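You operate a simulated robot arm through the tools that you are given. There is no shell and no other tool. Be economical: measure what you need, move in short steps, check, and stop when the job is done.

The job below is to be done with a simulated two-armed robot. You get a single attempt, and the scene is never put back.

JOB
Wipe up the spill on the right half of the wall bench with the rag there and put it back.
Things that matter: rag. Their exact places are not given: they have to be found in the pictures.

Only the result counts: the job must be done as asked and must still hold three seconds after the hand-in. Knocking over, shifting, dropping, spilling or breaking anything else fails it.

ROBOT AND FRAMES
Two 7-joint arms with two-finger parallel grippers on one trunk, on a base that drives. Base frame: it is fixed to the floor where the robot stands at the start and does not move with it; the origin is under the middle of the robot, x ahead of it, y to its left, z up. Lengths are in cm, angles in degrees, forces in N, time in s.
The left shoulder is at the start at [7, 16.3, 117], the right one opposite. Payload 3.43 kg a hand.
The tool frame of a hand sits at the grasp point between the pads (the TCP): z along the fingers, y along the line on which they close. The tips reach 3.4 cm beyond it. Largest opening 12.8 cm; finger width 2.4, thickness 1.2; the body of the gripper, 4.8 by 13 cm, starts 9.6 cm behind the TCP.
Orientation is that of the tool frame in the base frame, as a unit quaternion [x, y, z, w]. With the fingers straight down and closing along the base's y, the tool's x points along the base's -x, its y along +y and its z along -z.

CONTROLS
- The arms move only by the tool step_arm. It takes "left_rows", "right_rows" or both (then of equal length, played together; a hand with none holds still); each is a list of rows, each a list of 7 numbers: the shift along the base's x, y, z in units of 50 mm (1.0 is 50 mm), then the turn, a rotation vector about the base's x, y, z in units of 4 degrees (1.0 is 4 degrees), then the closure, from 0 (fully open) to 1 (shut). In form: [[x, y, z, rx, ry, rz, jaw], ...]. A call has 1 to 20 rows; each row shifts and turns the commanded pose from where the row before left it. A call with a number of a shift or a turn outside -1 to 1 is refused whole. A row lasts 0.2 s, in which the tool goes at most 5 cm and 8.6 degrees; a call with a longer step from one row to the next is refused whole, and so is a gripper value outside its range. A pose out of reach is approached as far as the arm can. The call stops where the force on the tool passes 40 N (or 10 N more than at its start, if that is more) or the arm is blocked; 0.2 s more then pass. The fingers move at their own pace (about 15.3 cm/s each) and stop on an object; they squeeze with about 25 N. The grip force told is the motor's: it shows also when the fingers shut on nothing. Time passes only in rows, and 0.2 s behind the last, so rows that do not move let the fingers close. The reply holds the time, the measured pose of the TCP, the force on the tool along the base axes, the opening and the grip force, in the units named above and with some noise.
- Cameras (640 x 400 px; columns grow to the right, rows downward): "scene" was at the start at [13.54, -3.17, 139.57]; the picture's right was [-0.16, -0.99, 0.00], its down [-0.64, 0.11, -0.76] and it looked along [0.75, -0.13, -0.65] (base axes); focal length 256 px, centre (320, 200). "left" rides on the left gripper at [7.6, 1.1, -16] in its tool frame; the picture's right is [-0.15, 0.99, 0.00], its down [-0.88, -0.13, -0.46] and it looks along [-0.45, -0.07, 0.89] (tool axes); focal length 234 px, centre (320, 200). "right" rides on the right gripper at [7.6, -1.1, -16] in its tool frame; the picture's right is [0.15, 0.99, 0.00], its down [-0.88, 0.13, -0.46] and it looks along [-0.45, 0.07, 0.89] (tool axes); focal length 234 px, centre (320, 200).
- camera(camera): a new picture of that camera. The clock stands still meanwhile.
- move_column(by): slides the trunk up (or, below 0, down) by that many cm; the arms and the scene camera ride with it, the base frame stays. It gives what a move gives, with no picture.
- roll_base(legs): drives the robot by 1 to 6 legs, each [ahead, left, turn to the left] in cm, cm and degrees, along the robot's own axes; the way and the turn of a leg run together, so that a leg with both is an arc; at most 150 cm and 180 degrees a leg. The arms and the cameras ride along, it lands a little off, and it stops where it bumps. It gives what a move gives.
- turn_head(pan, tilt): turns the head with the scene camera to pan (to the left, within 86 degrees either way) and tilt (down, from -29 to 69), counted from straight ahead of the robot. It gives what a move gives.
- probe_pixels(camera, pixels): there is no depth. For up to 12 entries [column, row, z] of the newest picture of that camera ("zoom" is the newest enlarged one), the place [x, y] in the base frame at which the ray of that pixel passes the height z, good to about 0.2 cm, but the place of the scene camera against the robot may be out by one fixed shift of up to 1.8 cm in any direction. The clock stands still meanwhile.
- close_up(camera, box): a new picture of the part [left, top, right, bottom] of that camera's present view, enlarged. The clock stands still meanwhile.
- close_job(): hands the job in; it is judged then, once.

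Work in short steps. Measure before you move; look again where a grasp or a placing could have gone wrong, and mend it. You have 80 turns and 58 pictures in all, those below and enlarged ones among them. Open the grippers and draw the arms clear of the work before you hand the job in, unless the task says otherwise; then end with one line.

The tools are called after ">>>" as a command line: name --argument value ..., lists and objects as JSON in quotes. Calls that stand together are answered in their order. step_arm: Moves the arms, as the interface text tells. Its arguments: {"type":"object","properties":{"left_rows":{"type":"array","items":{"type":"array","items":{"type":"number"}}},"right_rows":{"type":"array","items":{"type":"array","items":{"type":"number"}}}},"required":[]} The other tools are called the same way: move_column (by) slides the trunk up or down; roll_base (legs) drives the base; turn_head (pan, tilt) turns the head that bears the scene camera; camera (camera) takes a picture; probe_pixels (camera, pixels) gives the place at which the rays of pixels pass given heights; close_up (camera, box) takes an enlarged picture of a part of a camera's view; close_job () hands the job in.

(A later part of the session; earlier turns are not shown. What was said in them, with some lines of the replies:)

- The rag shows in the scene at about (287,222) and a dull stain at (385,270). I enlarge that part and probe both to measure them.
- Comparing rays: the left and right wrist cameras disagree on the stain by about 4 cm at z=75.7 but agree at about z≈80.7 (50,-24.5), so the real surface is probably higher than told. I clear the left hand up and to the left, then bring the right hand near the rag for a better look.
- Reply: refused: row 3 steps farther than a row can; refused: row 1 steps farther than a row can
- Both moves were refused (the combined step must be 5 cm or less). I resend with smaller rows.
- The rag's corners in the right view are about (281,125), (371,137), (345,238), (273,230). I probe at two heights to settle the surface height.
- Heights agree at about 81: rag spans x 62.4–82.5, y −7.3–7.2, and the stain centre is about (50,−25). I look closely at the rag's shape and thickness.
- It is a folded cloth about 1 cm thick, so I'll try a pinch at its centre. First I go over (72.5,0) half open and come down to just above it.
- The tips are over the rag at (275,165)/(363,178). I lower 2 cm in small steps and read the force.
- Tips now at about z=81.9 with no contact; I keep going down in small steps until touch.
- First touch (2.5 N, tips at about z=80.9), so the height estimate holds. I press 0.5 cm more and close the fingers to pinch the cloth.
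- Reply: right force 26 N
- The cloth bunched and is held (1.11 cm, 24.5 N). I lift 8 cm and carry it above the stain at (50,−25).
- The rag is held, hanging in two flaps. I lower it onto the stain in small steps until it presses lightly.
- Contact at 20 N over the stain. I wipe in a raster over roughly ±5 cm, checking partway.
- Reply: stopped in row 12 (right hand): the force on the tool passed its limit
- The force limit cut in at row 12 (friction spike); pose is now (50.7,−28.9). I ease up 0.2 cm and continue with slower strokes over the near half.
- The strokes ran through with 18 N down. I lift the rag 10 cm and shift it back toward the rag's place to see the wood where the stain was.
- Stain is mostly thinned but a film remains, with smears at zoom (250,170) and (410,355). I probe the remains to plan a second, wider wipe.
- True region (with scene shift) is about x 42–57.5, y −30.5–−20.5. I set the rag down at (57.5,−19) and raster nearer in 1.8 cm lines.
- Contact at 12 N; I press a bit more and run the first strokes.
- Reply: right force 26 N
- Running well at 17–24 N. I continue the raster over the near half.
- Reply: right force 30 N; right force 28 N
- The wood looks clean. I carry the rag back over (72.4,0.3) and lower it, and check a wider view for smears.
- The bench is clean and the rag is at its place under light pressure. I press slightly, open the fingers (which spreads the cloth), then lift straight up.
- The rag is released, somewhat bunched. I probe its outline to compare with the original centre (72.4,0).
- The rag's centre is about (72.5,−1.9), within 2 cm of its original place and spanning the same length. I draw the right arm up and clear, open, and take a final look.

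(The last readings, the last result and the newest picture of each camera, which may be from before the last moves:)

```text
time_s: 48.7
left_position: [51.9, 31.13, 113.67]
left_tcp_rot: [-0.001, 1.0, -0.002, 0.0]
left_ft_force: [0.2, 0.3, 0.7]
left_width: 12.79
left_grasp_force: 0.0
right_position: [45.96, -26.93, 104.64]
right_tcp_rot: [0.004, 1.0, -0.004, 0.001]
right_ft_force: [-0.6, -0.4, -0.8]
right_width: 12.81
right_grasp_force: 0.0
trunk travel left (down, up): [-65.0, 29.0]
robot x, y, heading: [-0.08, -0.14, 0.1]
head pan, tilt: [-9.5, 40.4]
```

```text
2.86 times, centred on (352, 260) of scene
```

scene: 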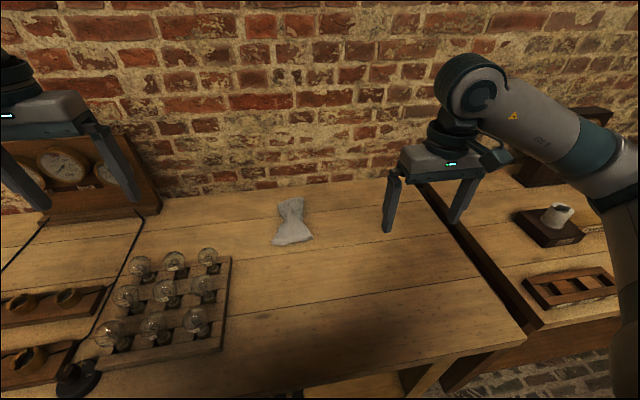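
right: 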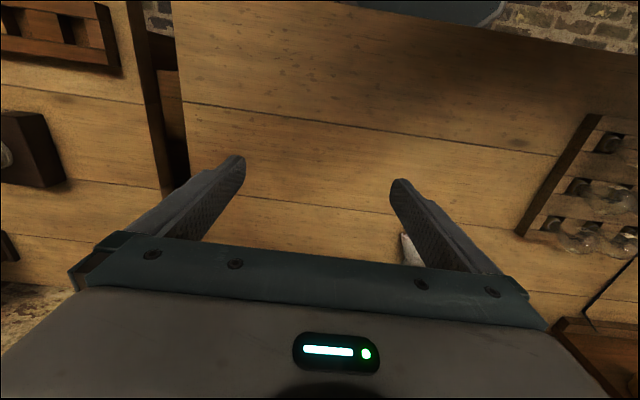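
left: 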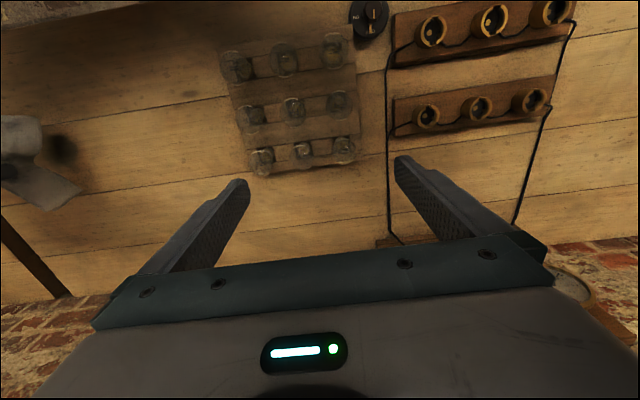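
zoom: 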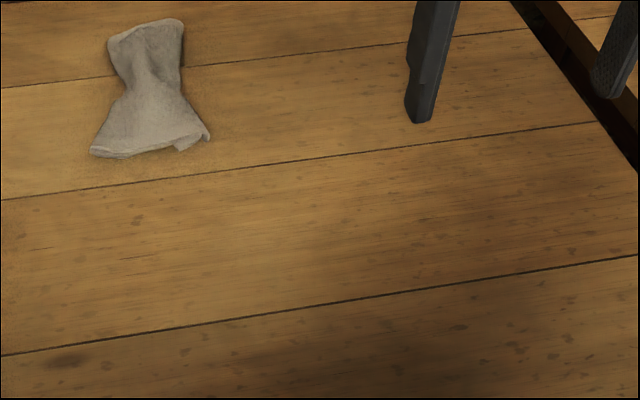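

The wood is clean, the rag is back at its place, everything else looks undisturbed, and both grippers are open and clear. I hand the job in.

>>> close_job

```text
The job is handed in.
```

I wiped up the spill and put the rag back about 2 cm from its original spot, though it lies bunched rather than flat; I moved nothing else.
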